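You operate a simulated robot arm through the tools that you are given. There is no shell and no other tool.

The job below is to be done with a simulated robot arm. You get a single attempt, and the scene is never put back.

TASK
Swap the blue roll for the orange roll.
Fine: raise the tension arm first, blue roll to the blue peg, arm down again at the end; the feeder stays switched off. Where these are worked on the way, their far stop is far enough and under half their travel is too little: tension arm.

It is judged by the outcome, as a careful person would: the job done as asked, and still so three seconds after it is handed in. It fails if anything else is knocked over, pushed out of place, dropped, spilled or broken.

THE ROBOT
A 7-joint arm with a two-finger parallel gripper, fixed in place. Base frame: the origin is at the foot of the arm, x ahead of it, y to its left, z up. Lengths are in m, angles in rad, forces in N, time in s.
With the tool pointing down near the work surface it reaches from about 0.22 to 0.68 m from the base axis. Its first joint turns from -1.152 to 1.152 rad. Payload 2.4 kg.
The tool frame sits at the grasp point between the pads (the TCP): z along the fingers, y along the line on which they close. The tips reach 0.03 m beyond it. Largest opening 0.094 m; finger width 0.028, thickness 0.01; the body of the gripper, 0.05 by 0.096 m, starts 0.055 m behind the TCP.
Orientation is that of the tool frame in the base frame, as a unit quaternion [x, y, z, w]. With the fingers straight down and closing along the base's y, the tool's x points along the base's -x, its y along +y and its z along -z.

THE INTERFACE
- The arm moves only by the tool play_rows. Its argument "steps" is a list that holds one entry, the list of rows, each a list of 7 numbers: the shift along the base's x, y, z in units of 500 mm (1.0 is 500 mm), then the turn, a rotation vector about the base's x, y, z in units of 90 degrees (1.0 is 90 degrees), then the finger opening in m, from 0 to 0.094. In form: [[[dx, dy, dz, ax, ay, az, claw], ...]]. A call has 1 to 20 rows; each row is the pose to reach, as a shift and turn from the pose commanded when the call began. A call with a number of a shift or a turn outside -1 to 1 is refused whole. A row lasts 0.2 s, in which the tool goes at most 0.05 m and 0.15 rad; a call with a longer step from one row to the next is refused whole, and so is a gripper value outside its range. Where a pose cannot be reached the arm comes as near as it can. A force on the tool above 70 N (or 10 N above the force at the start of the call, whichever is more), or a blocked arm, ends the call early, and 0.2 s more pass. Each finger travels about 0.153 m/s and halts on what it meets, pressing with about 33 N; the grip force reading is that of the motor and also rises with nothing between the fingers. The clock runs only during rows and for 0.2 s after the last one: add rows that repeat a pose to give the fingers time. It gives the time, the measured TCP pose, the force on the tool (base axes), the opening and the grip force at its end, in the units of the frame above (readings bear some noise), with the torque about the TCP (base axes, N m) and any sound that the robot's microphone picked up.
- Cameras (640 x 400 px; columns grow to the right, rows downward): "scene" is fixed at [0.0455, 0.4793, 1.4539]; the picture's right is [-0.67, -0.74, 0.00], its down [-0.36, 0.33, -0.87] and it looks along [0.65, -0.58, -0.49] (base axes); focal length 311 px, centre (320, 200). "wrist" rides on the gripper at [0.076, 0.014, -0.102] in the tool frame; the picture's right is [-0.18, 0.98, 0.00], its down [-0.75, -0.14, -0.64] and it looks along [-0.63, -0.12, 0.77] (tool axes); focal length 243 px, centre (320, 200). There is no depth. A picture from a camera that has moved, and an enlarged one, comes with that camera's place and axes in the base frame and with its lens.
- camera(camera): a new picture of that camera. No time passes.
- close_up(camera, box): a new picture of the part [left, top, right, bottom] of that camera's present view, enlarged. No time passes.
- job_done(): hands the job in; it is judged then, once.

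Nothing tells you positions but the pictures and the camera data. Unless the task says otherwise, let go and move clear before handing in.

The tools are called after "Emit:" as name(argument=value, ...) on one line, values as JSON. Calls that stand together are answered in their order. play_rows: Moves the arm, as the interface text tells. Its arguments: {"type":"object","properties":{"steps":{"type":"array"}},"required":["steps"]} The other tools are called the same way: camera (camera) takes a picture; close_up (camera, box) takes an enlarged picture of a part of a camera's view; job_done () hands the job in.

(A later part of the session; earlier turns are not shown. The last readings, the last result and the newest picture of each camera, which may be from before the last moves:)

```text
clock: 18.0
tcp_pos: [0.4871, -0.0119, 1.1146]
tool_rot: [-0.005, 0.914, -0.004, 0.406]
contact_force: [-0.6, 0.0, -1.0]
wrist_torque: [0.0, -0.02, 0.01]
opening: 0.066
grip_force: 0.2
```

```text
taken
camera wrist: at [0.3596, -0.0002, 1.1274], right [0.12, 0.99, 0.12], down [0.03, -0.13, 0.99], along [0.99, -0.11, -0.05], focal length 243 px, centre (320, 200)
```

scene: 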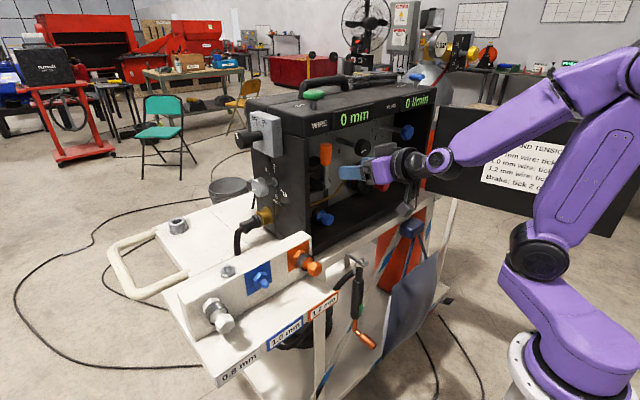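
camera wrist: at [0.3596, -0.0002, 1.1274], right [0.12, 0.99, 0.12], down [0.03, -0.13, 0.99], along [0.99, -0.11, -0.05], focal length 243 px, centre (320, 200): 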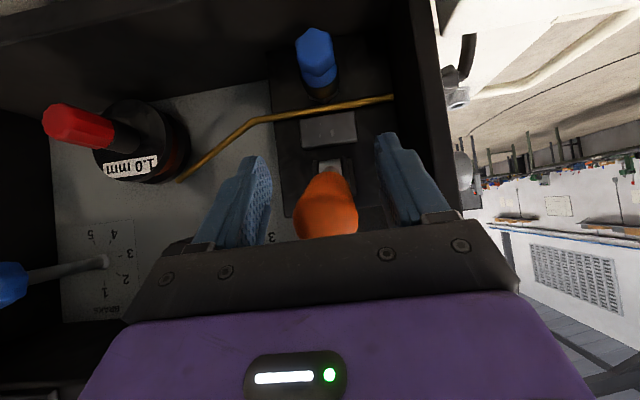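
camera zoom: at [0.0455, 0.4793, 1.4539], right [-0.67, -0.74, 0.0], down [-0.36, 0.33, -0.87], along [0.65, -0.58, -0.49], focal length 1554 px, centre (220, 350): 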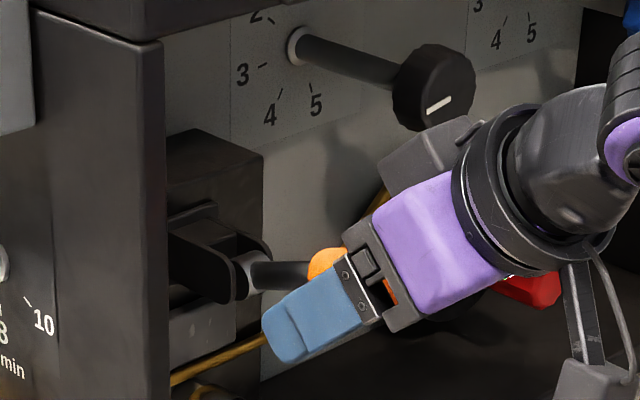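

The lever is at roughly 66–67° and resisted more strongly at the end, which suggests a stop. I'll retreat above it and press down on the handle with closed fingers to make sure it is at its far stop.

Emit:
play_rows(steps=[[[-0.045, 0.002, 0.04, 0, 0, 0, 0.066], [-0.089, 0.002, 0.08, 0, 0, 0, 0.066], [-0.12, 0.002, 0.13, 0, 0, 0, 0.066], [-0.12, 0.002, 0.19, 0, 0, 0, 0.03], [-0.09, 0.002, 0.19, 0, 0, 0, 0.0], [-0.056, 0.002, 0.17, 0, 0, 0, 0.0], [-0.044, 0.002, 0.14, 0, 0, 0, 0.0]]])

Emit:
close_up(camera="scene", box=[290, 120, 390, 200])

Emit:
camera(camera="wrist")

```text
clock: 19.6
tcp_pos: [0.4652, -0.0104, 1.1858]
tool_rot: [-0.004, 0.914, -0.005, 0.406]
contact_force: [0.0, 0.2, -0.6]
wrist_torque: [0.02, 0.01, 0.01]
opening: 0.0
grip_force: 32.9
```

```text
5.00 times, centred on (340, 160) of scene
camera zoom: at [0.0455, 0.4793, 1.4539], right [-0.67, -0.74, 0.0], down [-0.36, 0.33, -0.87], along [0.65, -0.58, -0.49], focal length 1554 px, centre (220, 400)
```

zoom: 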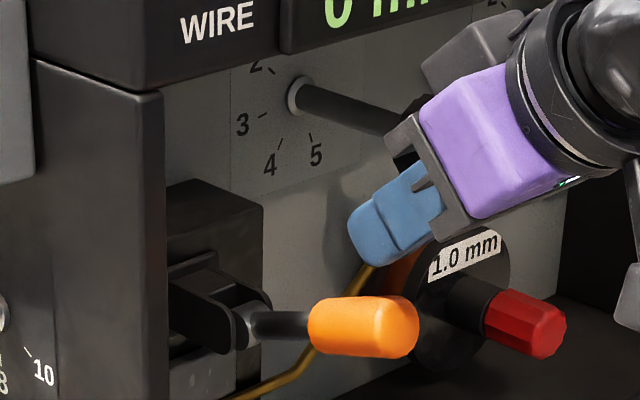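

```text
taken
camera wrist: at [0.3382, 0.0017, 1.1996], right [0.12, 0.99, 0.12], down [0.03, -0.13, 0.99], along [0.99, -0.11, -0.04], focal length 243 px, centre (320, 200)
```

wrist: 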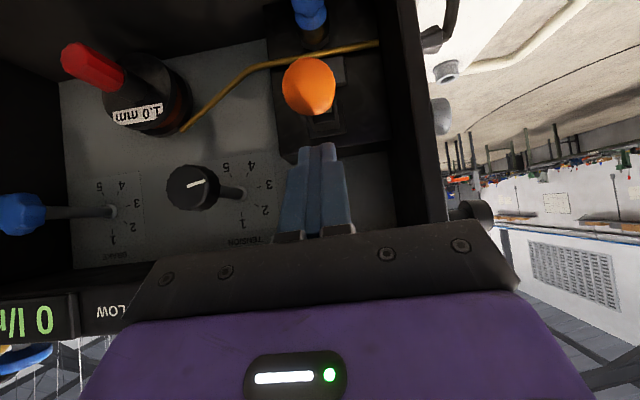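

Emit:
play_rows(steps=[[[0, 0, -0.03, 0, 0, 0, 0], [0, 0, -0.044, 0, 0, 0, 0], [0, 0, -0.05, 0, 0, 0, 0], [0, 0, -0.056, 0, 0, 0, 0], [0, 0, -0.062, 0, 0, 0, 0], [0, 0, -0.066, 0, 0, 0, 0], [0, 0, -0.066, 0, 0, 0, 0]]])

Emit:
close_up(camera="scene", box=[290, 120, 390, 200])

```text
clock: 21.2
tcp_pos: [0.4723, -0.0103, 1.1668]
tool_rot: [-0.005, 0.903, -0.002, 0.429]
contact_force: [1.5, -6.9, 64.3]
wrist_torque: [-0.2, -1.01, -0.15]
opening: 0.0
grip_force: 33.0
```

```text
5.00 times, centred on (340, 160) of scene
camera zoom: at [0.0445, 0.4791, 1.4541], right [-0.67, -0.74, 0.0], down [-0.36, 0.33, -0.87], along [0.65, -0.58, -0.49], focal length 1554 px, centre (220, 400)
```

zoom: 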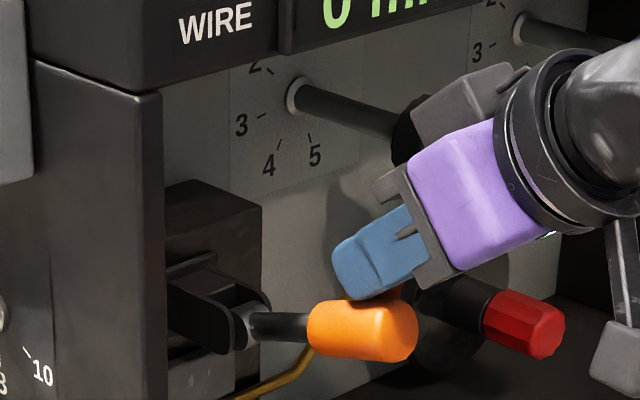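

The lever did not budge under 64 N, so it is at its far stop, about 69° forward, and the tension arm is raised. I'll retreat, turn the tool to 20° below horizontal, and drop in front of the box to inspect the blue roll.

Emit:
play_rows(steps=[[[0, 0, 0.06, 0, 0, 0, 0], [-0.05, 0, 0.1, 0, 0, 0, 0.02], [-0.1, 0, 0.1, 0.002, -0.0614, 0, 0.05], [-0.13, 0, 0.06, 0.004, -0.1228, 0, 0.05], [-0.13, 0, 0.04, 0.006, -0.1842, 0, 0.05], [-0.13, 0, 0.04, 0.0082, -0.2456, 0, 0.05], [-0.13, 0, 0.0, 0.0082, -0.2456, 0, 0.05], [-0.13, 0, -0.08, 0.0082, -0.2456, 0, 0.05], [-0.13, 0, -0.16, 0.0082, -0.2456, 0, 0.05], [-0.13, 0, -0.24, 0.0082, -0.2456, 0, 0.05], [-0.13, 0, -0.24, 0.0082, -0.2456, 0, 0.05]]])

Emit:
camera(camera="scene")

Emit:
camera(camera="wrist")

```text
clock: 23.6
tcp_pos: [0.418, 0.0026, 1.052]
tool_rot: [-0.002, 0.82, -0.001, 0.573]
contact_force: [1.0, -0.4, -0.5]
wrist_torque: [-0.01, 0.02, 0.0]
opening: 0.0499
grip_force: 0.0
out of reach, approached as far as the arm can: row 4, 5, 6, 8, 9, 10, 11
```

```text
taken
```

scene: 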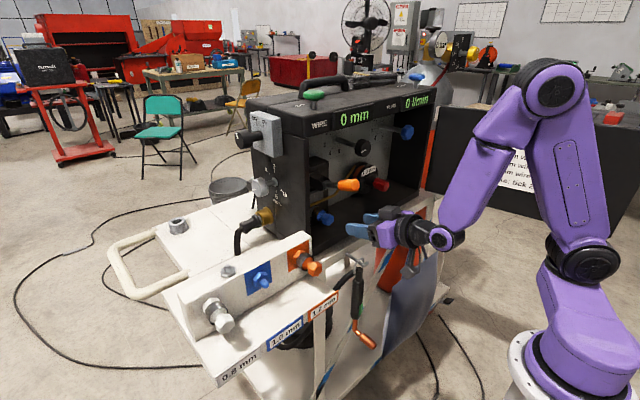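

```text
taken
camera wrist: at [0.2962, 0.0155, 1.0169], right [0.06, 0.98, 0.17], down [-0.34, -0.14, 0.93], along [0.94, -0.11, 0.33], focal length 243 px, centre (320, 200)
```

wrist: 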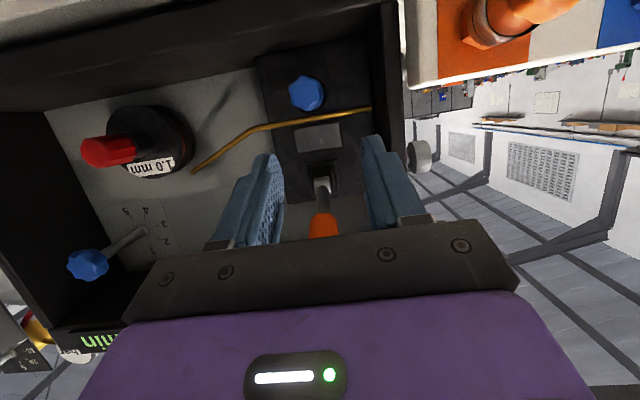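

Emit:
close_up(camera="wrist", box=[250, 50, 370, 140])

Emit:
close_up(camera="scene", box=[300, 200, 345, 235])

Emit:
close_up(camera="scene", box=[240, 235, 330, 305])

Emit:
close_up(camera="wrist", box=[430, 0, 640, 100])

```text
4.44 times, centred on (310, 95) of wrist
camera zoom: at [0.2962, 0.0155, 1.0169], right [0.06, 0.98, 0.17], down [-0.34, -0.14, 0.93], along [0.94, -0.11, 0.33], focal length 1078 px, centre (364, 667)
```

zoom: 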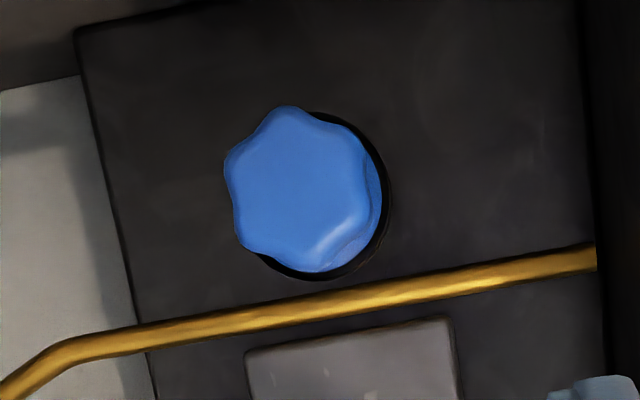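

```text
11.43 times, centred on (322, 218) of scene
camera zoom: at [0.0455, 0.4793, 1.4539], right [-0.67, -0.74, 0.0], down [-0.36, 0.33, -0.87], along [0.65, -0.58, -0.49], focal length 3551 px, centre (291, 0)
```

zoom: 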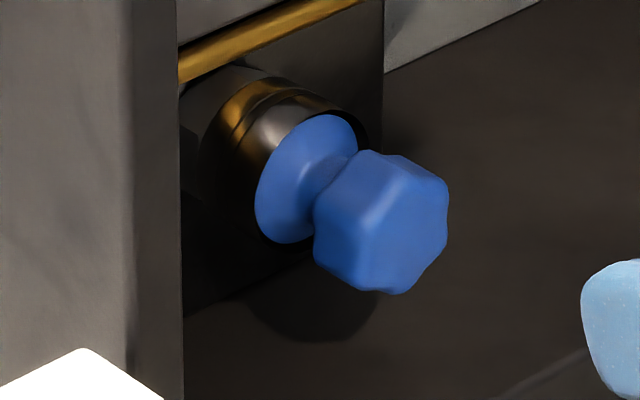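

```text
5.71 times, centred on (285, 270) of scene
camera zoom: at [0.0455, 0.4793, 1.4539], right [-0.67, -0.74, 0.0], down [-0.36, 0.33, -0.87], along [0.65, -0.58, -0.49], focal length 1776 px, centre (520, -200)
```

zoom: 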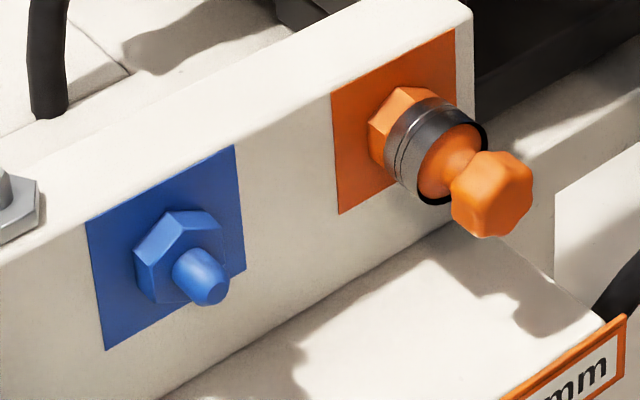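

```text
3.05 times, centred on (535, 50) of wrist
camera zoom: at [0.2962, 0.0155, 1.0169], right [0.06, 0.98, 0.17], down [-0.34, -0.14, 0.93], along [0.94, -0.11, 0.33], focal length 739 px, centre (-335, 657)
```

zoom: 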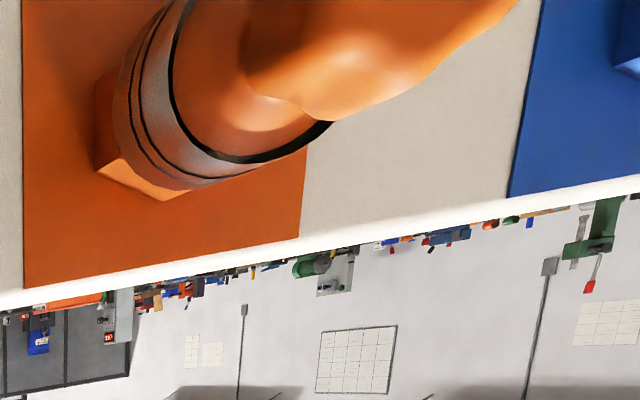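

The roll's knob is a six-lobed head. Its front face sits near (0.558, -0.012, 0.995), and the roll body lies behind it to about x 0.605. The lever handle now hangs well above the approach line, so I'll move to a pre-grasp in front of the knob.

Emit:
play_rows(steps=[[[0.05, -0.001, -0.01, 0, 0, 0, 0.06], [0.1, -0.002, -0.0256, 0, 0, 0, 0.06], [0.14, -0.002, -0.0256, 0, 0, 0, 0.06], [0.14, -0.002, -0.0256, 0, 0, 0, 0.06]]])

Emit:
close_up(camera="scene", box=[270, 130, 430, 250])

Emit:
camera(camera="wrist")

```text
clock: 24.6
tcp_pos: [0.4877, 0.0008, 1.0408]
tool_rot: [-0.002, 0.819, 0.001, 0.573]
contact_force: [-0.5, 0.6, 0.2]
wrist_torque: [0.01, -0.01, 0.0]
opening: 0.0603
grip_force: 0.0
```

```text
3.33 times, centred on (350, 190) of scene
camera zoom: at [0.0455, 0.4793, 1.4539], right [-0.67, -0.74, 0.0], down [-0.36, 0.33, -0.87], along [0.65, -0.58, -0.49], focal length 1036 px, centre (220, 233)
```

zoom: 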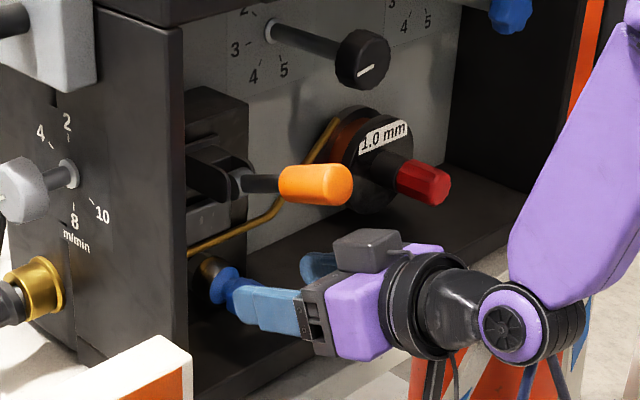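

```text
taken
camera wrist: at [0.3658, 0.0135, 1.0046], right [0.06, 0.98, 0.17], down [-0.35, -0.14, 0.93], along [0.94, -0.11, 0.33], focal length 243 px, centre (320, 200)
```

wrist: 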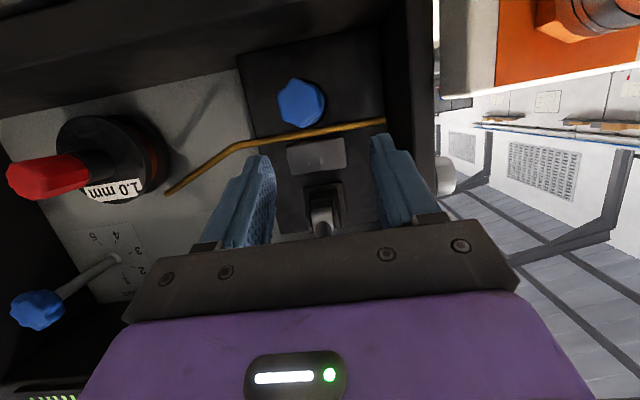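

Emit:
play_rows(steps=[[[0.0, -0.012, -0.04, 0, 0, 0, 0.06], [0.012, -0.0246, -0.0836, 0, 0, 0, 0.06], [0.06, -0.0246, -0.0836, 0, 0, 0, 0.06], [0.1, -0.0246, -0.0836, 0, 0, 0, 0.06], [0.1146, -0.0246, -0.0836, 0, 0, 0, 0.06], [0.1146, -0.0246, -0.0836, 0, 0, 0, 0.06]]])

Emit:
close_up(camera="scene", box=[290, 160, 390, 240])

Emit:
camera(camera="wrist")

```text
clock: 26.0
tcp_pos: [0.5468, -0.0087, 0.9992]
tool_rot: [-0.002, 0.819, -0.003, 0.573]
contact_force: [-0.6, -0.4, 0.0]
wrist_torque: [0.01, -0.03, 0.01]
opening: 0.0599
grip_force: 0.0
out of reach, approached as far as the arm can: row 1, 2, 3
```

```text
5.00 times, centred on (340, 200) of scene
camera zoom: at [0.0455, 0.4793, 1.4539], right [-0.67, -0.74, 0.0], down [-0.36, 0.33, -0.87], along [0.65, -0.58, -0.49], focal length 1554 px, centre (220, 200)
```

zoom: 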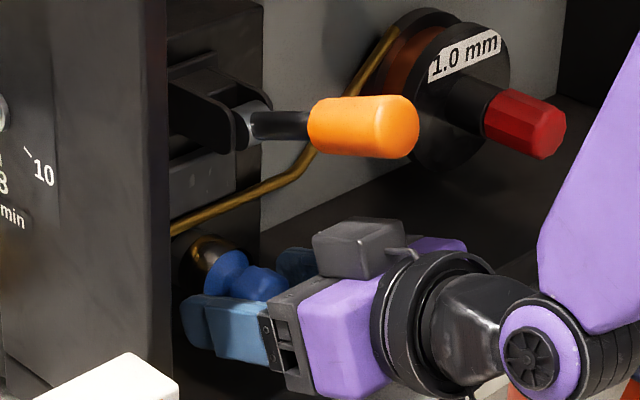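

```text
taken
camera wrist: at [0.4232, 0.0032, 0.9633], right [0.06, 0.98, 0.17], down [-0.34, -0.14, 0.93], along [0.94, -0.11, 0.33], focal length 243 px, centre (320, 200)
```

wrist: 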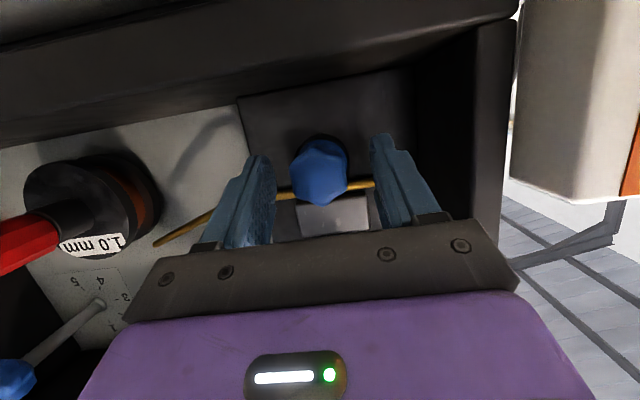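

The knob sits between the fingers, but at this pitch the arm can't draw back level: it folds out of reach below about x 0.52. I'll back out to the right and turn the tool to approach from the right-hand side, pitch 48° and rolled 60° about the roll's axis. That clears the raised lever and leaves room to pull straight out.

Emit:
play_rows(steps=[[[-0.04, -0.004, 0.012, 0, 0, 0, 0.06], [-0.08, -0.004, 0.046, 0, 0, 0, 0.06], [-0.118, -0.004, 0.083, 0, 0, 0, 0.06], [-0.174, -0.063, 0.122, 0, 0, 0, 0.06], [-0.214, -0.143, 0.162, 0, 0, 0, 0.06], [-0.254, -0.223, 0.202, 0, 0, 0, 0.06], [-0.254, -0.223, 0.202, 0.0823, 0.0277, 0.016, 0.06], [-0.254, -0.223, 0.202, 0.1645, 0.0554, 0.032, 0.06], [-0.254, -0.223, 0.202, 0.2468, 0.0831, 0.048, 0.06], [-0.254, -0.223, 0.202, 0.329, 0.1107, 0.064, 0.06], [-0.254, -0.223, 0.202, 0.4113, 0.1384, 0.08, 0.06], [-0.254, -0.223, 0.202, 0.4936, 0.1661, 0.096, 0.06], [-0.254, -0.223, 0.202, 0.5758, 0.1938, 0.112, 0.06], [-0.254, -0.223, 0.202, 0.6581, 0.2215, 0.1279, 0.06], [-0.254, -0.223, 0.202, 0.6581, 0.2215, 0.1279, 0.06]]])

Emit:
camera(camera="scene")

Emit:
camera(camera="wrist")

```text
clock: 29.2
tcp_pos: [0.4167, -0.1217, 1.0996]
tool_rot: [0.203, 0.79, 0.458, 0.354]
contact_force: [0.2, -0.6, -0.5]
wrist_torque: [-0.01, -0.01, -0.01]
opening: 0.06
grip_force: 0.0
out of reach, approached as far as the arm can: row 1, 4, 5, 6, 7, 8, 9, 10, 11
```

```text
taken
```

scene: 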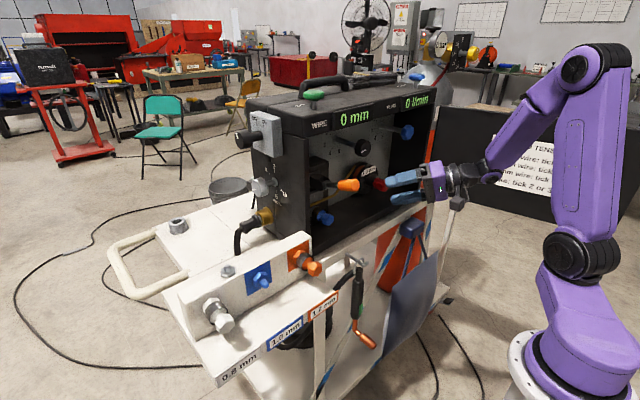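

```text
taken
camera wrist: at [0.2909, -0.1272, 1.1181], right [0.12, 0.37, 0.92], down [0.03, -0.93, 0.37], along [0.99, -0.02, -0.12], focal length 243 px, centre (320, 200)
```

wrist: 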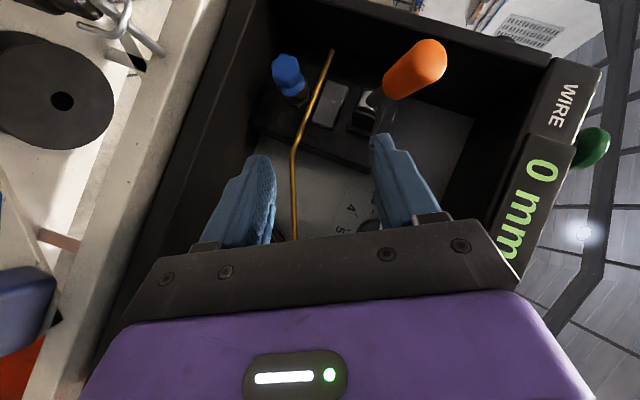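

The tool reached the new orientation, and the wrist view shows the knob, wire and raised lever clearly. Next I'll go to a pre-grasp point along the new approach line.

Emit:
play_rows(steps=[[[0.0415, 0.0297, -0.0376, 0, 0, 0, 0.05], [0.083, 0.0593, -0.0751, 0, 0, 0, 0.05], [0.1244, 0.089, -0.1127, 0, 0, 0, 0.05], [0.1658, 0.1186, -0.1502, 0, 0, 0, 0.05], [0.1658, 0.1186, -0.1502, 0, 0, 0, 0.05]]])

Emit:
close_up(camera="scene", box=[290, 160, 430, 260])

Emit:
camera(camera="wrist")

```text
clock: 30.4
tcp_pos: [0.5022, -0.0614, 1.024]
tool_rot: [0.203, 0.791, 0.457, 0.353]
contact_force: [0.2, -0.9, -0.8]
wrist_torque: [0.0, 0.01, 0.0]
opening: 0.0501
grip_force: 0.0
```

```text
4.00 times, centred on (360, 210) of scene
camera zoom: at [0.0455, 0.4793, 1.4539], right [-0.67, -0.74, 0.0], down [-0.36, 0.33, -0.87], along [0.65, -0.58, -0.49], focal length 1243 px, centre (160, 160)
```

zoom: 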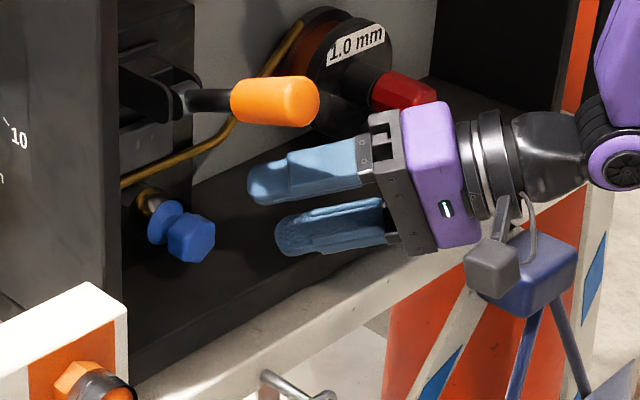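

```text
taken
camera wrist: at [0.3743, -0.0664, 1.0433], right [0.12, 0.37, 0.92], down [0.03, -0.93, 0.37], along [0.99, -0.02, -0.12], focal length 243 px, centre (320, 200)
```

wrist: 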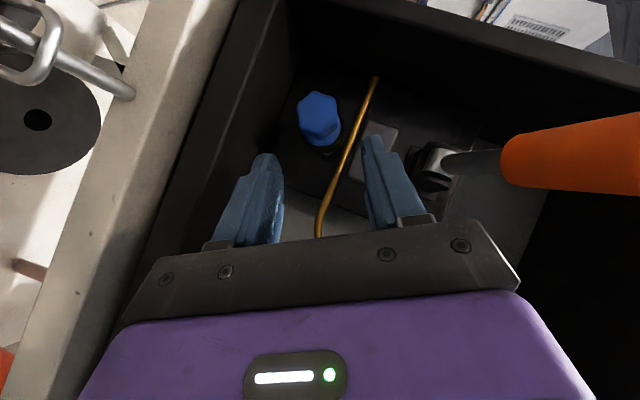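

Emit:
close_up(camera="wrist", box=[270, 70, 390, 160])

```text
4.44 times, centred on (330, 115) of wrist
camera zoom: at [0.3743, -0.0664, 1.0433], right [0.12, 0.37, 0.92], down [0.03, -0.93, 0.37], along [0.99, -0.02, -0.12], focal length 1078 px, centre (276, 578)
```

zoom: 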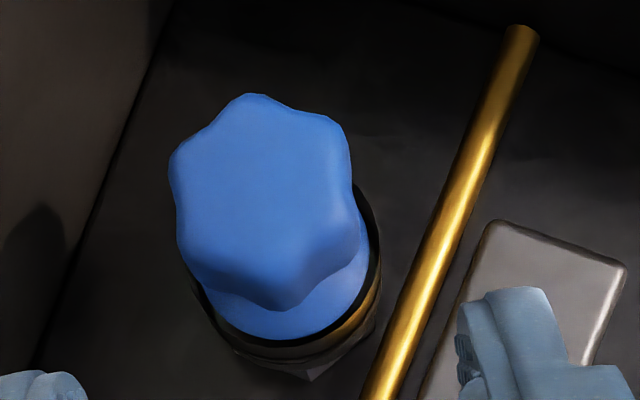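

Emit:
play_rows(steps=[[[0.033, 0.0273, -0.016, 0, 0, 0, 0.05], [0.066, 0.0547, -0.032, 0, 0, 0, 0.05], [0.0988, 0.082, -0.048, 0, 0, 0, 0.05], [0.0988, 0.082, -0.048, 0, 0, 0, 0.05]]])

Emit:
close_up(camera="scene", box=[295, 170, 375, 240])

Emit:
close_up(camera="wrist", box=[200, 60, 460, 260])

```text
clock: 31.4
tcp_pos: [0.5512, -0.0213, 1.0009]
tool_rot: [0.202, 0.79, 0.458, 0.354]
contact_force: [-1.0, 0.4, 0.3]
wrist_torque: [0.02, 0.0, -0.01]
opening: 0.05
grip_force: 0.1
```

```text
5.71 times, centred on (335, 205) of scene
camera zoom: at [0.0455, 0.4793, 1.4539], right [-0.67, -0.74, 0.0], down [-0.36, 0.33, -0.87], along [0.65, -0.58, -0.49], focal length 1776 px, centre (234, 171)
```

zoom: 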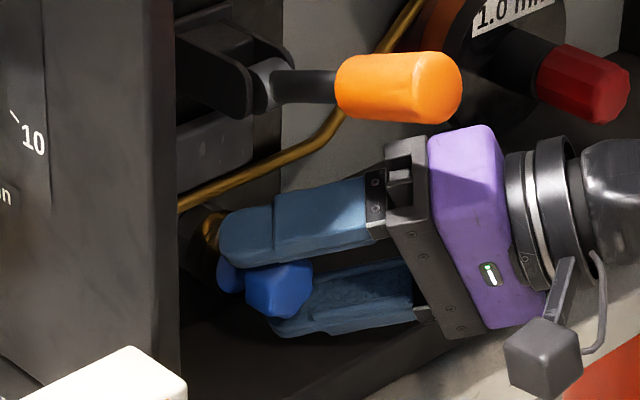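

```text
2.00 times, centred on (330, 160) of wrist
camera zoom: at [0.4248, -0.0266, 1.0193], right [0.12, 0.37, 0.92], down [0.03, -0.93, 0.37], along [0.99, -0.02, -0.12], focal length 485 px, centre (300, 280)
```

zoom: 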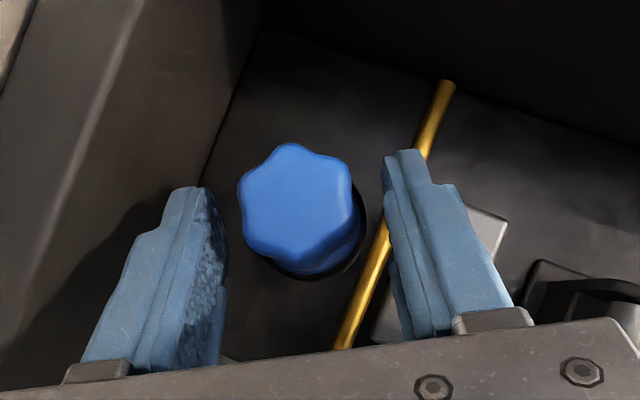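

The knob is between the pads, near the tips and clear of the roll's rim. Closing.

Emit:
play_rows(steps=[[[0, 0, 0, 0, 0, 0, 0.036], [0, 0, 0, 0, 0, 0, 0.02], [0, 0, 0, 0, 0, 0, 0.02]]])

Emit:
close_up(camera="scene", box=[295, 170, 375, 240])

Emit:
close_up(camera="wrist", box=[200, 60, 460, 260])

```text
clock: 32.2
tcp_pos: [0.5513, -0.0209, 1.0003]
tool_rot: [0.202, 0.79, 0.458, 0.353]
contact_force: [1.0, 1.3, 0.1]
wrist_torque: [-0.04, -0.04, 0.02]
opening: 0.0359
grip_force: 33.1
```

```text
5.71 times, centred on (335, 205) of scene
camera zoom: at [0.0455, 0.4793, 1.4539], right [-0.67, -0.74, 0.0], down [-0.36, 0.33, -0.87], along [0.65, -0.58, -0.49], focal length 1776 px, centre (234, 171)
```

zoom: 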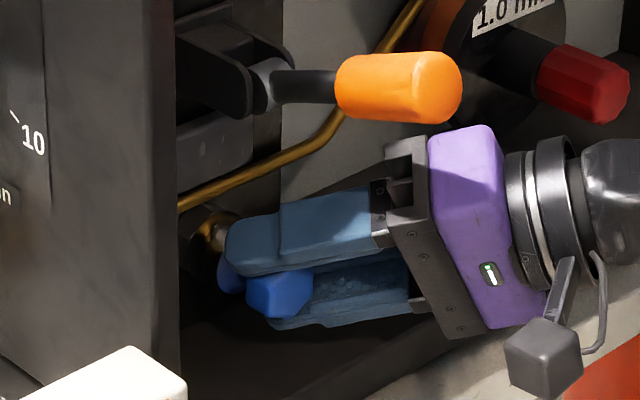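

```text
2.00 times, centred on (330, 160) of wrist
camera zoom: at [0.4246, -0.0266, 1.0194], right [0.12, 0.37, 0.92], down [0.03, -0.93, 0.37], along [0.99, -0.02, -0.12], focal length 485 px, centre (300, 280)
```

zoom: 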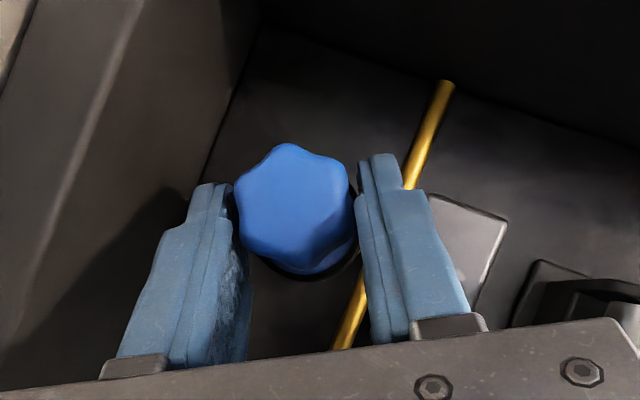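

Well centred grip (opening 0.036, almost no side force). Pulling straight out along -x, a little first.

Emit:
play_rows(steps=[[[-0.01, 0, 0, 0, 0, 0, 0.02], [-0.02, 0, 0, 0, 0, 0, 0.02], [-0.03, 0, 0, 0, 0, 0, 0.02], [-0.03, 0, 0, 0, 0, 0, 0.02]]])

Emit:
close_up(camera="scene", box=[295, 170, 375, 240])

Emit:
close_up(camera="wrist", box=[200, 60, 460, 260])

```text
clock: 33.2
tcp_pos: [0.5364, -0.0213, 1.0006]
tool_rot: [0.202, 0.791, 0.458, 0.353]
contact_force: [0.3, -1.3, 0.0]
wrist_torque: [0.0, 0.02, 0.0]
opening: 0.0357
grip_force: 33.4
```

```text
5.71 times, centred on (335, 205) of scene
camera zoom: at [0.0455, 0.4793, 1.4539], right [-0.67, -0.74, 0.0], down [-0.36, 0.33, -0.87], along [0.65, -0.58, -0.49], focal length 1776 px, centre (234, 171)
```

zoom: 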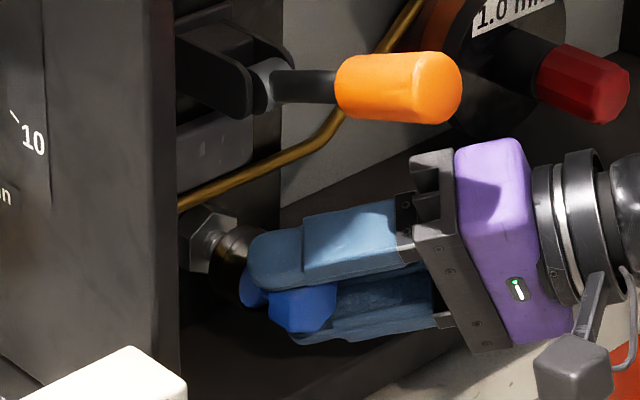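

```text
2.00 times, centred on (330, 160) of wrist
camera zoom: at [0.4085, -0.0261, 1.0195], right [0.12, 0.37, 0.92], down [0.03, -0.93, 0.37], along [0.99, -0.02, -0.12], focal length 485 px, centre (300, 280)
```

zoom: 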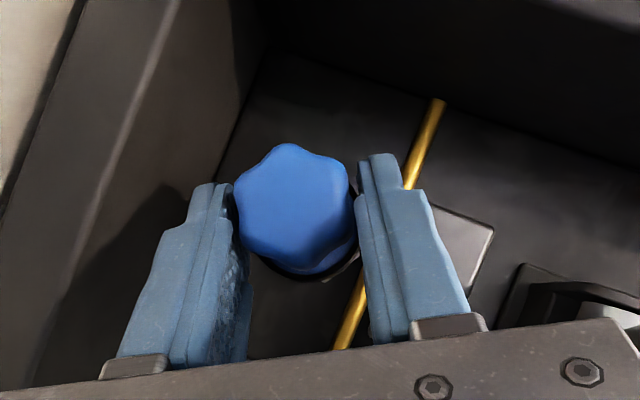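

The roll is sliding off the shaft freely, with the hex collar now visible behind it. I'll continue pulling out.

Emit:
play_rows(steps=[[[-0.02, 0, 0, 0, 0, 0, 0.02], [-0.04, 0, 0, 0, 0, 0, 0.02], [-0.06, 0, 0, 0, 0, 0, 0.02], [-0.08, 0, 0, 0, 0, 0, 0.02], [-0.1, 0, 0, 0, 0, 0, 0.02], [-0.1, 0, 0, 0, 0, 0, 0.02]]])

Emit:
close_up(camera="scene", box=[295, 160, 415, 250])

Emit:
camera(camera="wrist")

```text
clock: 34.6
tcp_pos: [0.487, -0.022, 1.0012]
tool_rot: [0.203, 0.791, 0.458, 0.353]
contact_force: [-0.4, 0.4, -0.7]
wrist_torque: [0.04, 0.07, -0.01]
opening: 0.0357
grip_force: 32.7
```

```text
4.44 times, centred on (355, 205) of scene
camera zoom: at [0.0455, 0.4793, 1.4539], right [-0.67, -0.74, 0.0], down [-0.36, 0.33, -0.87], along [0.65, -0.58, -0.49], focal length 1381 px, centre (164, 178)
```

zoom: 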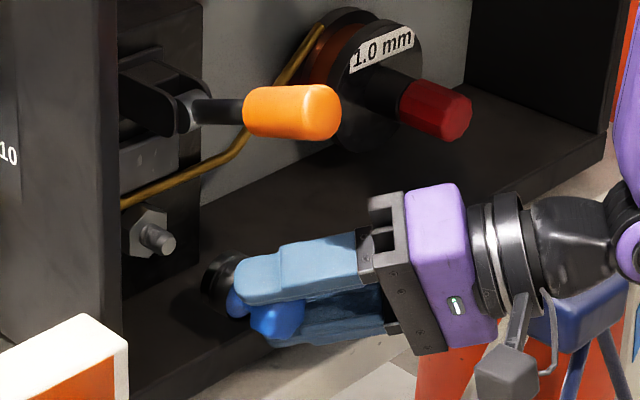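

```text
taken
camera wrist: at [0.3589, -0.0265, 1.0197], right [0.12, 0.37, 0.92], down [0.03, -0.93, 0.37], along [0.99, -0.02, -0.12], focal length 243 px, centre (320, 200)
```

wrist: 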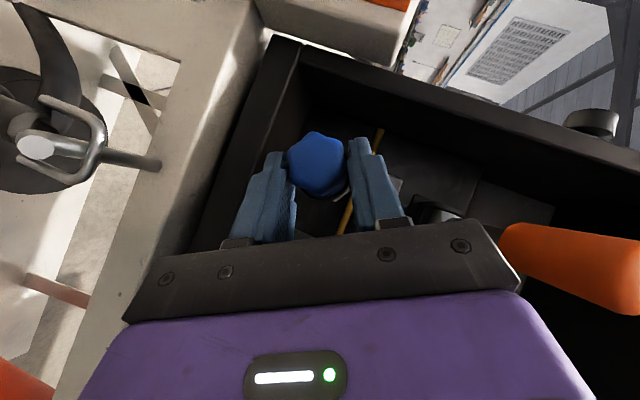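

The blue roll is free and the bare shaft with its hex collar is visible. I'll bring it back clear of the lever, lift, and roll the tool upright about the x axis while carrying it towards the rack.

Emit:
play_rows(steps=[[[-0.06, 0, 0, 0, 0, 0, 0.02], [-0.1, 0, 0.04, 0, 0, 0, 0.02], [-0.13, 0, 0.1, 0, 0, 0, 0.02], [-0.13, 0.03, 0.1025, -0.0833, 0, 0, 0.02], [-0.13, 0.06, 0.105, -0.1667, 0, 0, 0.02], [-0.13, 0.09, 0.1075, -0.25, 0, 0, 0.02], [-0.13, 0.12, 0.11, -0.3333, 0, 0, 0.02], [-0.13, 0.15, 0.1125, -0.4167, 0, 0, 0.02], [-0.13, 0.18, 0.115, -0.5, 0, 0, 0.02], [-0.13, 0.21, 0.1175, -0.5833, 0, 0, 0.02], [-0.13, 0.24, 0.12, -0.6667, 0, 0, 0.02], [-0.13, 0.24, 0.12, -0.6667, 0, 0, 0.02]]])

Emit:
camera(camera="scene")

Emit:
camera(camera="wrist")

```text
clock: 37.2
tcp_pos: [0.4198, 0.0996, 1.0611]
tool_rot: [-0.001, 0.914, 0.001, 0.406]
contact_force: [0.5, 0.5, -1.2]
wrist_torque: [-0.01, 0.04, 0.02]
opening: 0.0276
grip_force: 33.4
```

```text
taken
```

scene: 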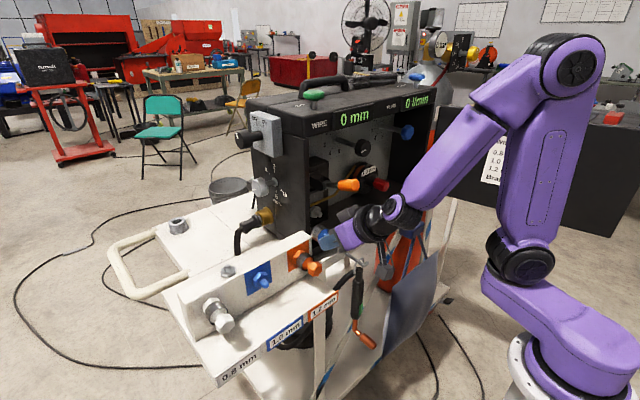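

```text
taken
camera wrist: at [0.2928, 0.1107, 1.0725], right [0.12, 0.98, 0.14], down [0.03, -0.14, 0.99], along [0.99, -0.11, -0.04], focal length 243 px, centre (320, 200)
```

wrist: 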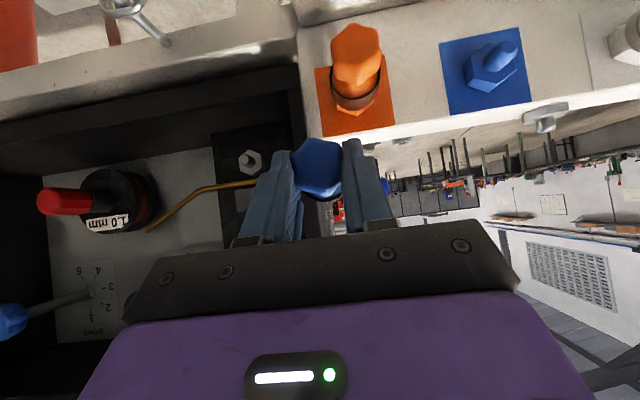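

The opening dropped from 0.036 to 0.028 during the turn, so I need to check how the roll is sitting in the grip.

Emit:
close_up(camera="scene", box=[290, 200, 390, 280])

Emit:
close_up(camera="wrist", box=[240, 100, 420, 250])

```text
5.00 times, centred on (340, 240) of scene
camera zoom: at [0.0455, 0.4793, 1.4539], right [-0.67, -0.74, 0.0], down [-0.36, 0.33, -0.87], along [0.65, -0.58, -0.49], focal length 1554 px, centre (220, 0)
```

zoom: 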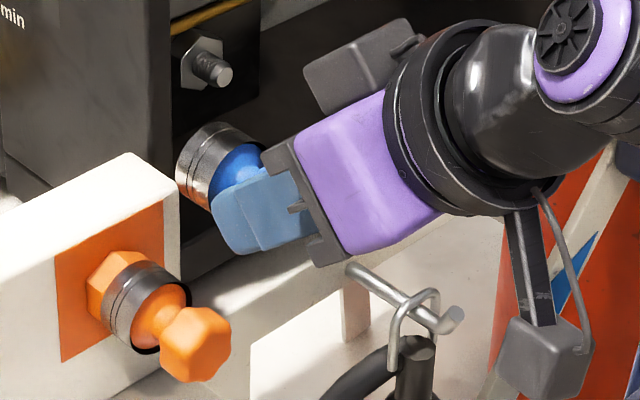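

```text
2.67 times, centred on (330, 175) of wrist
camera zoom: at [0.2928, 0.1107, 1.0725], right [0.12, 0.98, 0.14], down [0.03, -0.14, 0.99], along [0.99, -0.11, -0.04], focal length 647 px, centre (293, 267)
```

zoom: 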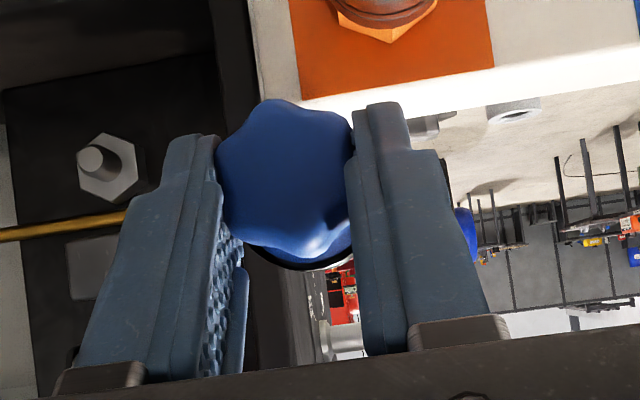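

The roll is still held square; the star knob just turned so the pads nest in its valleys (0.0276). I'll carry it above the rack to the front of the blue peg and look at the alignment there.

Emit:
play_rows(steps=[[[-0.01, 0.07, -0.005, 0, 0, 0, 0.015], [-0.02, 0.14, -0.01, 0, 0, 0, 0.015], [-0.03, 0.21, -0.015, 0, 0, 0, 0.015], [-0.04, 0.28, -0.02, 0, 0, 0, 0.015], [-0.04, 0.28, -0.02, 0, 0, 0, 0.015]]])

Emit:
camera(camera="wrist")

Emit:
close_up(camera="scene", box=[230, 200, 350, 300])

```text
clock: 38.4
tcp_pos: [0.4003, 0.2378, 1.0534]
tool_rot: [-0.003, 0.913, 0.002, 0.408]
contact_force: [-0.6, -0.3, -0.8]
wrist_torque: [0.0, 0.01, -0.01]
opening: 0.0277
grip_force: 33.3
```

```text
taken
camera wrist: at [0.2728, 0.2503, 1.0662], right [0.12, 0.98, 0.14], down [0.03, -0.14, 0.99], along [0.99, -0.11, -0.04], focal length 243 px, centre (320, 200)
```

wrist: 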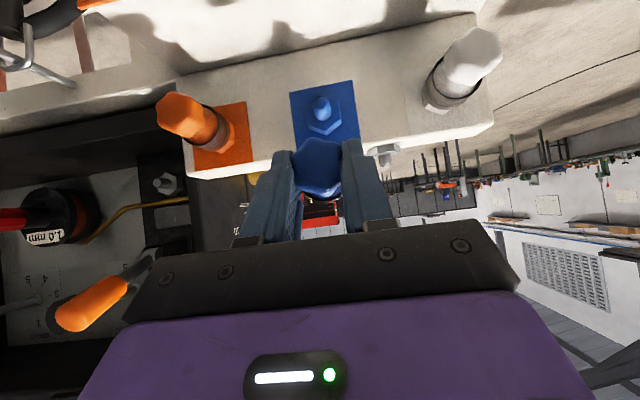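

```text
4.00 times, centred on (290, 250) of scene
camera zoom: at [0.0455, 0.4793, 1.4539], right [-0.67, -0.74, 0.0], down [-0.36, 0.33, -0.87], along [0.65, -0.58, -0.49], focal length 1243 px, centre (440, 0)
```

zoom: 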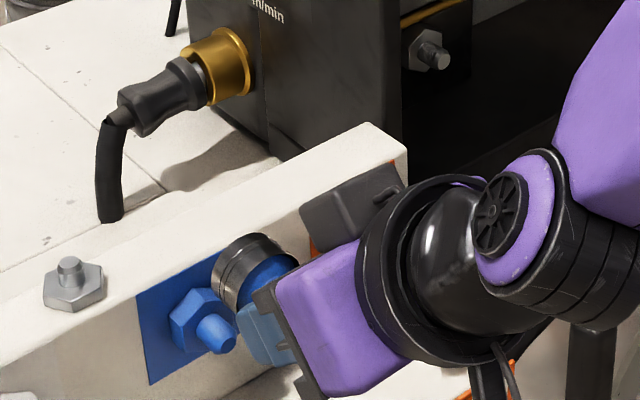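

Emit:
close_up(camera="wrist", box=[260, 70, 400, 220])

Emit:
close_up(camera="wrist", box=[280, 75, 370, 145])

Emit:
close_up(camera="scene", box=[255, 245, 315, 295])

```text
2.67 times, centred on (330, 145) of wrist
camera zoom: at [0.2728, 0.2503, 1.0662], right [0.12, 0.98, 0.14], down [0.03, -0.14, 0.99], along [0.99, -0.11, -0.04], focal length 647 px, centre (293, 347)
```

zoom: 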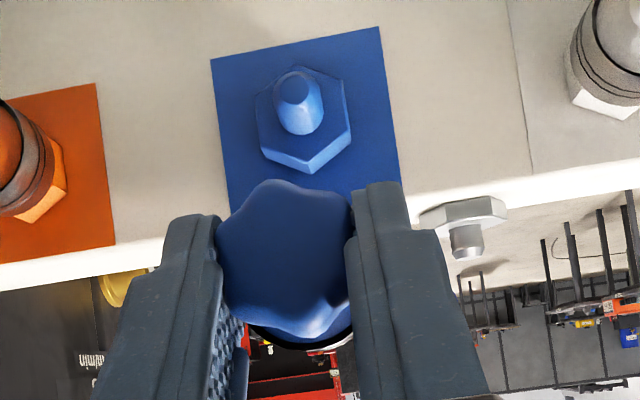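

```text
5.71 times, centred on (325, 110) of wrist
camera zoom: at [0.2728, 0.2503, 1.0662], right [0.12, 0.98, 0.14], down [0.03, -0.14, 0.99], along [0.99, -0.11, -0.04], focal length 1386 px, centre (291, 714)
```

zoom: 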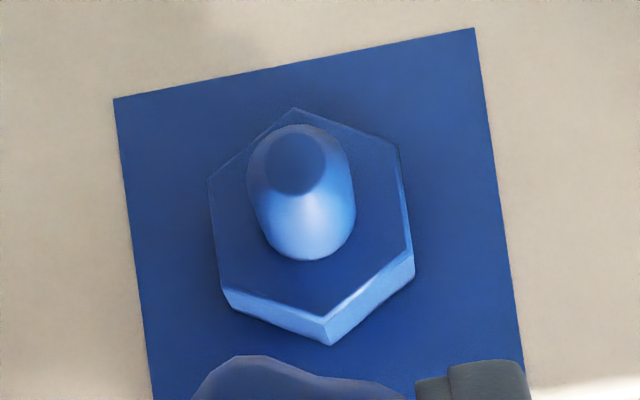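

```text
8.00 times, centred on (285, 270) of scene
camera zoom: at [0.0455, 0.4793, 1.4539], right [-0.67, -0.74, 0.0], down [-0.36, 0.33, -0.87], along [0.65, -0.58, -0.49], focal length 2486 px, centre (600, -360)
```

zoom: 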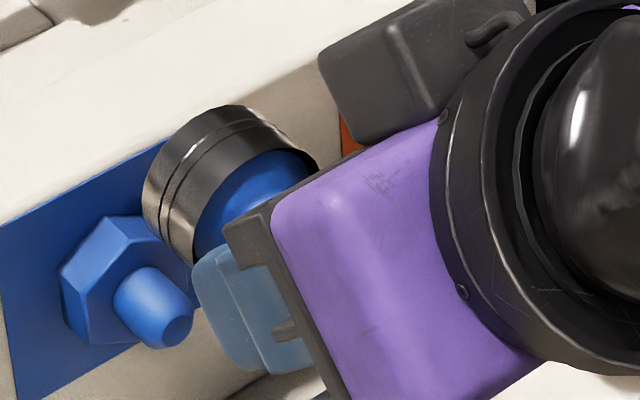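

The blue peg tip is at about (0.482, 0.238, 0.972) and has a generous taper. The roll axis hangs about 12 mm below the TCP. I'll lower in front of the peg to line up, then look.

Emit:
play_rows(steps=[[[0, 0.002, -0.05, 0, 0, 0, 0.015], [0, 0.003, -0.1, 0, 0, 0, 0.015], [0, 0.003, -0.139, 0, 0, 0, 0.015], [0, 0.003, -0.139, 0, 0, 0, 0.015]]])

Emit:
close_up(camera="wrist", box=[260, 70, 400, 220])

Emit:
close_up(camera="scene", box=[255, 245, 315, 295])

```text
clock: 39.4
tcp_pos: [0.4014, 0.2404, 0.9822]
tool_rot: [-0.001, 0.913, 0.001, 0.408]
contact_force: [-0.3, -0.1, -0.7]
wrist_torque: [0.04, -0.02, -0.01]
opening: 0.0281
grip_force: 32.6
```

```text
2.67 times, centred on (330, 145) of wrist
camera zoom: at [0.2735, 0.2529, 0.9948], right [0.12, 0.98, 0.14], down [0.03, -0.14, 0.99], along [0.99, -0.11, -0.04], focal length 647 px, centre (293, 347)
```

zoom: 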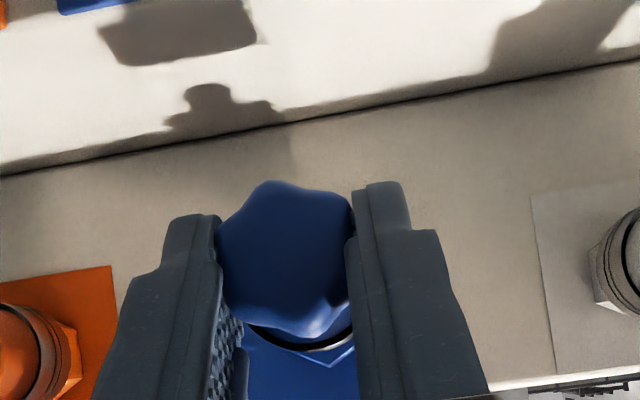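

```text
8.00 times, centred on (285, 270) of scene
camera zoom: at [0.0455, 0.4793, 1.4539], right [-0.67, -0.74, 0.0], down [-0.36, 0.33, -0.87], along [0.65, -0.58, -0.49], focal length 2486 px, centre (600, -360)
```

zoom: 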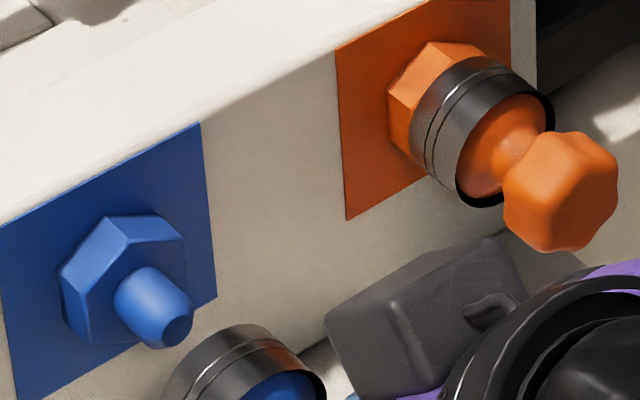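

Emit:
close_up(camera="scene", box=[250, 250, 330, 315])

Emit:
close_up(camera="wrist", box=[295, 140, 355, 215])

```text
6.15 times, centred on (290, 282) of scene
camera zoom: at [0.0455, 0.4793, 1.4539], right [-0.67, -0.74, 0.0], down [-0.36, 0.33, -0.87], along [0.65, -0.58, -0.49], focal length 1912 px, centre (505, -308)
```

zoom: 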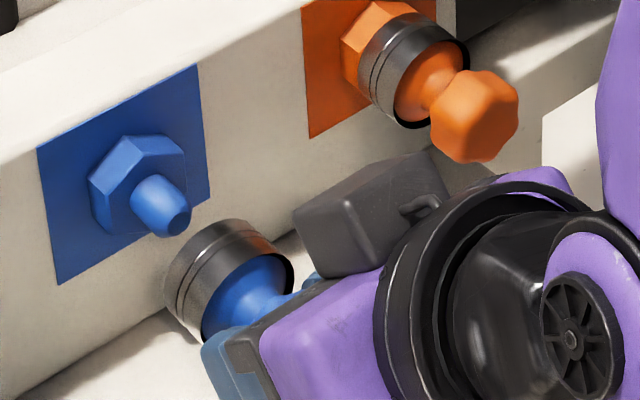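

```text
5.33 times, centred on (325, 178) of wrist
camera zoom: at [0.2735, 0.2529, 0.9948], right [0.12, 0.98, 0.14], down [0.03, -0.14, 0.99], along [0.99, -0.11, -0.04], focal length 1294 px, centre (293, 320)
```

zoom: 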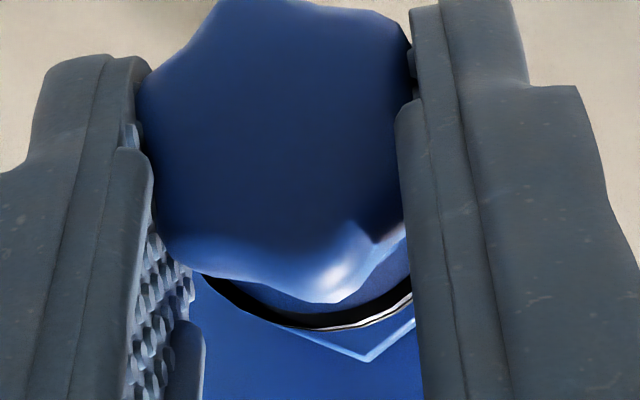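

The roll lines up with the peg, with about 40 mm to go to its seat judging by the orange roll. Inserting along +x, part-way first.

Emit:
play_rows(steps=[[[0.02, 0, 0, 0, 0, 0, 0.015], [0.036, 0, 0, 0, 0, 0, 0.015], [0.048, 0, 0, 0, 0, 0, 0.015], [0.056, 0, 0, 0, 0, 0, 0.015], [0.056, 0, 0, 0, 0, 0, 0.015]]])

Emit:
close_up(camera="scene", box=[250, 250, 330, 315])

```text
clock: 40.6
tcp_pos: [0.4289, 0.2405, 0.981]
tool_rot: [-0.001, 0.913, 0.001, 0.408]
contact_force: [-15.4, -7.2, 9.2]
wrist_torque: [-0.04, -0.45, -0.38]
opening: 0.0281
grip_force: 32.6
```

```text
6.15 times, centred on (290, 282) of scene
camera zoom: at [0.0449, 0.479, 1.4541], right [-0.67, -0.74, 0.0], down [-0.36, 0.33, -0.87], along [0.65, -0.58, -0.49], focal length 1912 px, centre (505, -308)
```

zoom: 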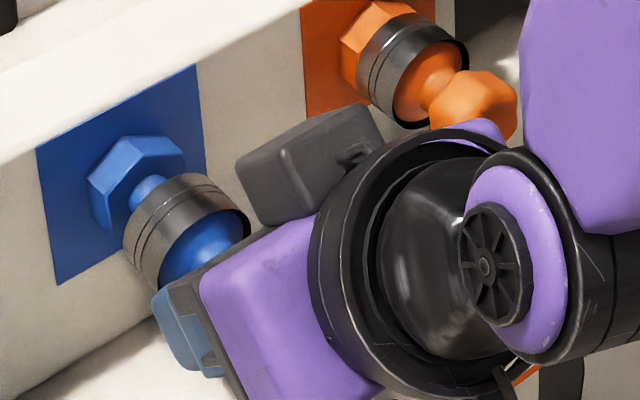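

Contact forces show that the roll is slightly low and slightly to the left of the peg. I'll nudge it up and right and read the forces before going on.

Emit:
play_rows(steps=[[[-0.004, -0.004, 0.005, 0, 0, 0, 0.015], [-0.004, -0.004, 0.005, 0, 0, 0, 0.015], [0.004, -0.004, 0.005, 0, 0, 0, 0.015], [0.004, -0.004, 0.005, 0, 0, 0, 0.015]]])

```text
clock: 41.6
tcp_pos: [0.4318, 0.2396, 0.9838]
tool_rot: [-0.002, 0.913, 0.001, 0.408]
contact_force: [0.0, 2.6, 0.5]
wrist_torque: [0.0, -0.08, 0.14]
opening: 0.0284
grip_force: 32.7
```

Emit:
play_rows(steps=[[[0.006, 0.001, 0, 0, 0, 0, 0.015], [0.012, 0.001, 0, 0, 0, 0, 0.015], [0.018, 0.001, 0, 0, 0, 0, 0.015], [0.018, 0.001, 0, 0, 0, 0, 0.015]]])

Emit:
close_up(camera="scene", box=[250, 250, 330, 315])

```text
clock: 42.6
tcp_pos: [0.4405, 0.2396, 0.9833]
tool_rot: [-0.001, 0.913, 0.001, 0.407]
contact_force: [-1.9, 1.6, -0.7]
wrist_torque: [-0.03, -0.01, 0.05]
opening: 0.0283
grip_force: 32.8
```

```text
6.15 times, centred on (290, 282) of scene
camera zoom: at [0.0454, 0.4793, 1.4539], right [-0.67, -0.74, 0.0], down [-0.36, 0.33, -0.87], along [0.65, -0.58, -0.49], focal length 1912 px, centre (505, -308)
```

zoom: 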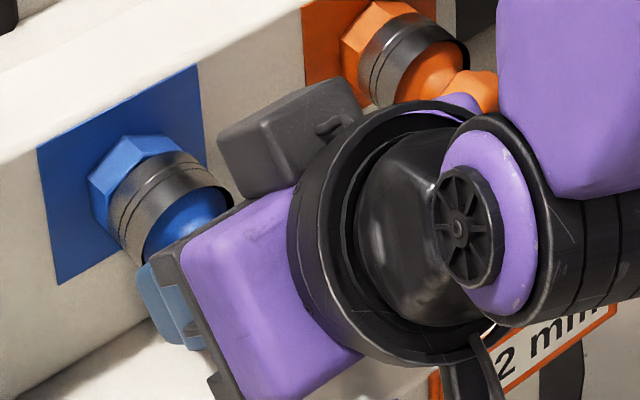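

Emit:
play_rows(steps=[[[0.004, 0, 0, 0, 0, 0, 0.015], [0.008, 0, 0, 0, 0, 0, 0.015], [0.012, 0, 0, 0, 0, 0, 0.015], [0.012, 0, 0, 0, 0, 0, 0.015]]])

Emit:
close_up(camera="scene", box=[250, 250, 330, 315])

```text
clock: 43.6
tcp_pos: [0.4429, 0.2393, 0.9832]
tool_rot: [-0.004, 0.914, 0.001, 0.405]
contact_force: [-39.7, -5.2, 12.0]
wrist_torque: [-0.01, 0.44, -0.3]
opening: 0.028
grip_force: 33.4
```

```text
6.15 times, centred on (290, 282) of scene
camera zoom: at [0.0441, 0.479, 1.4541], right [-0.67, -0.74, 0.0], down [-0.36, 0.33, -0.87], along [0.65, -0.58, -0.49], focal length 1912 px, centre (505, -308)
```

zoom: 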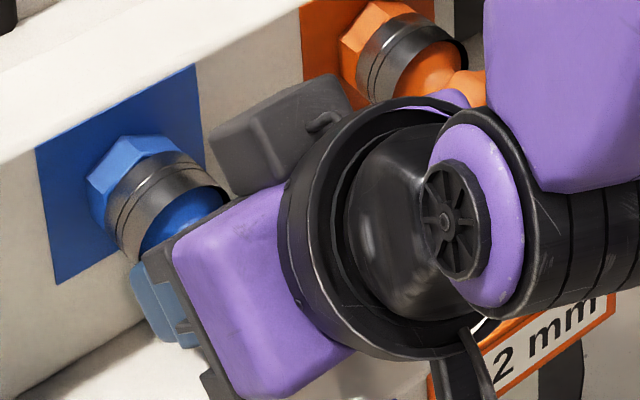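

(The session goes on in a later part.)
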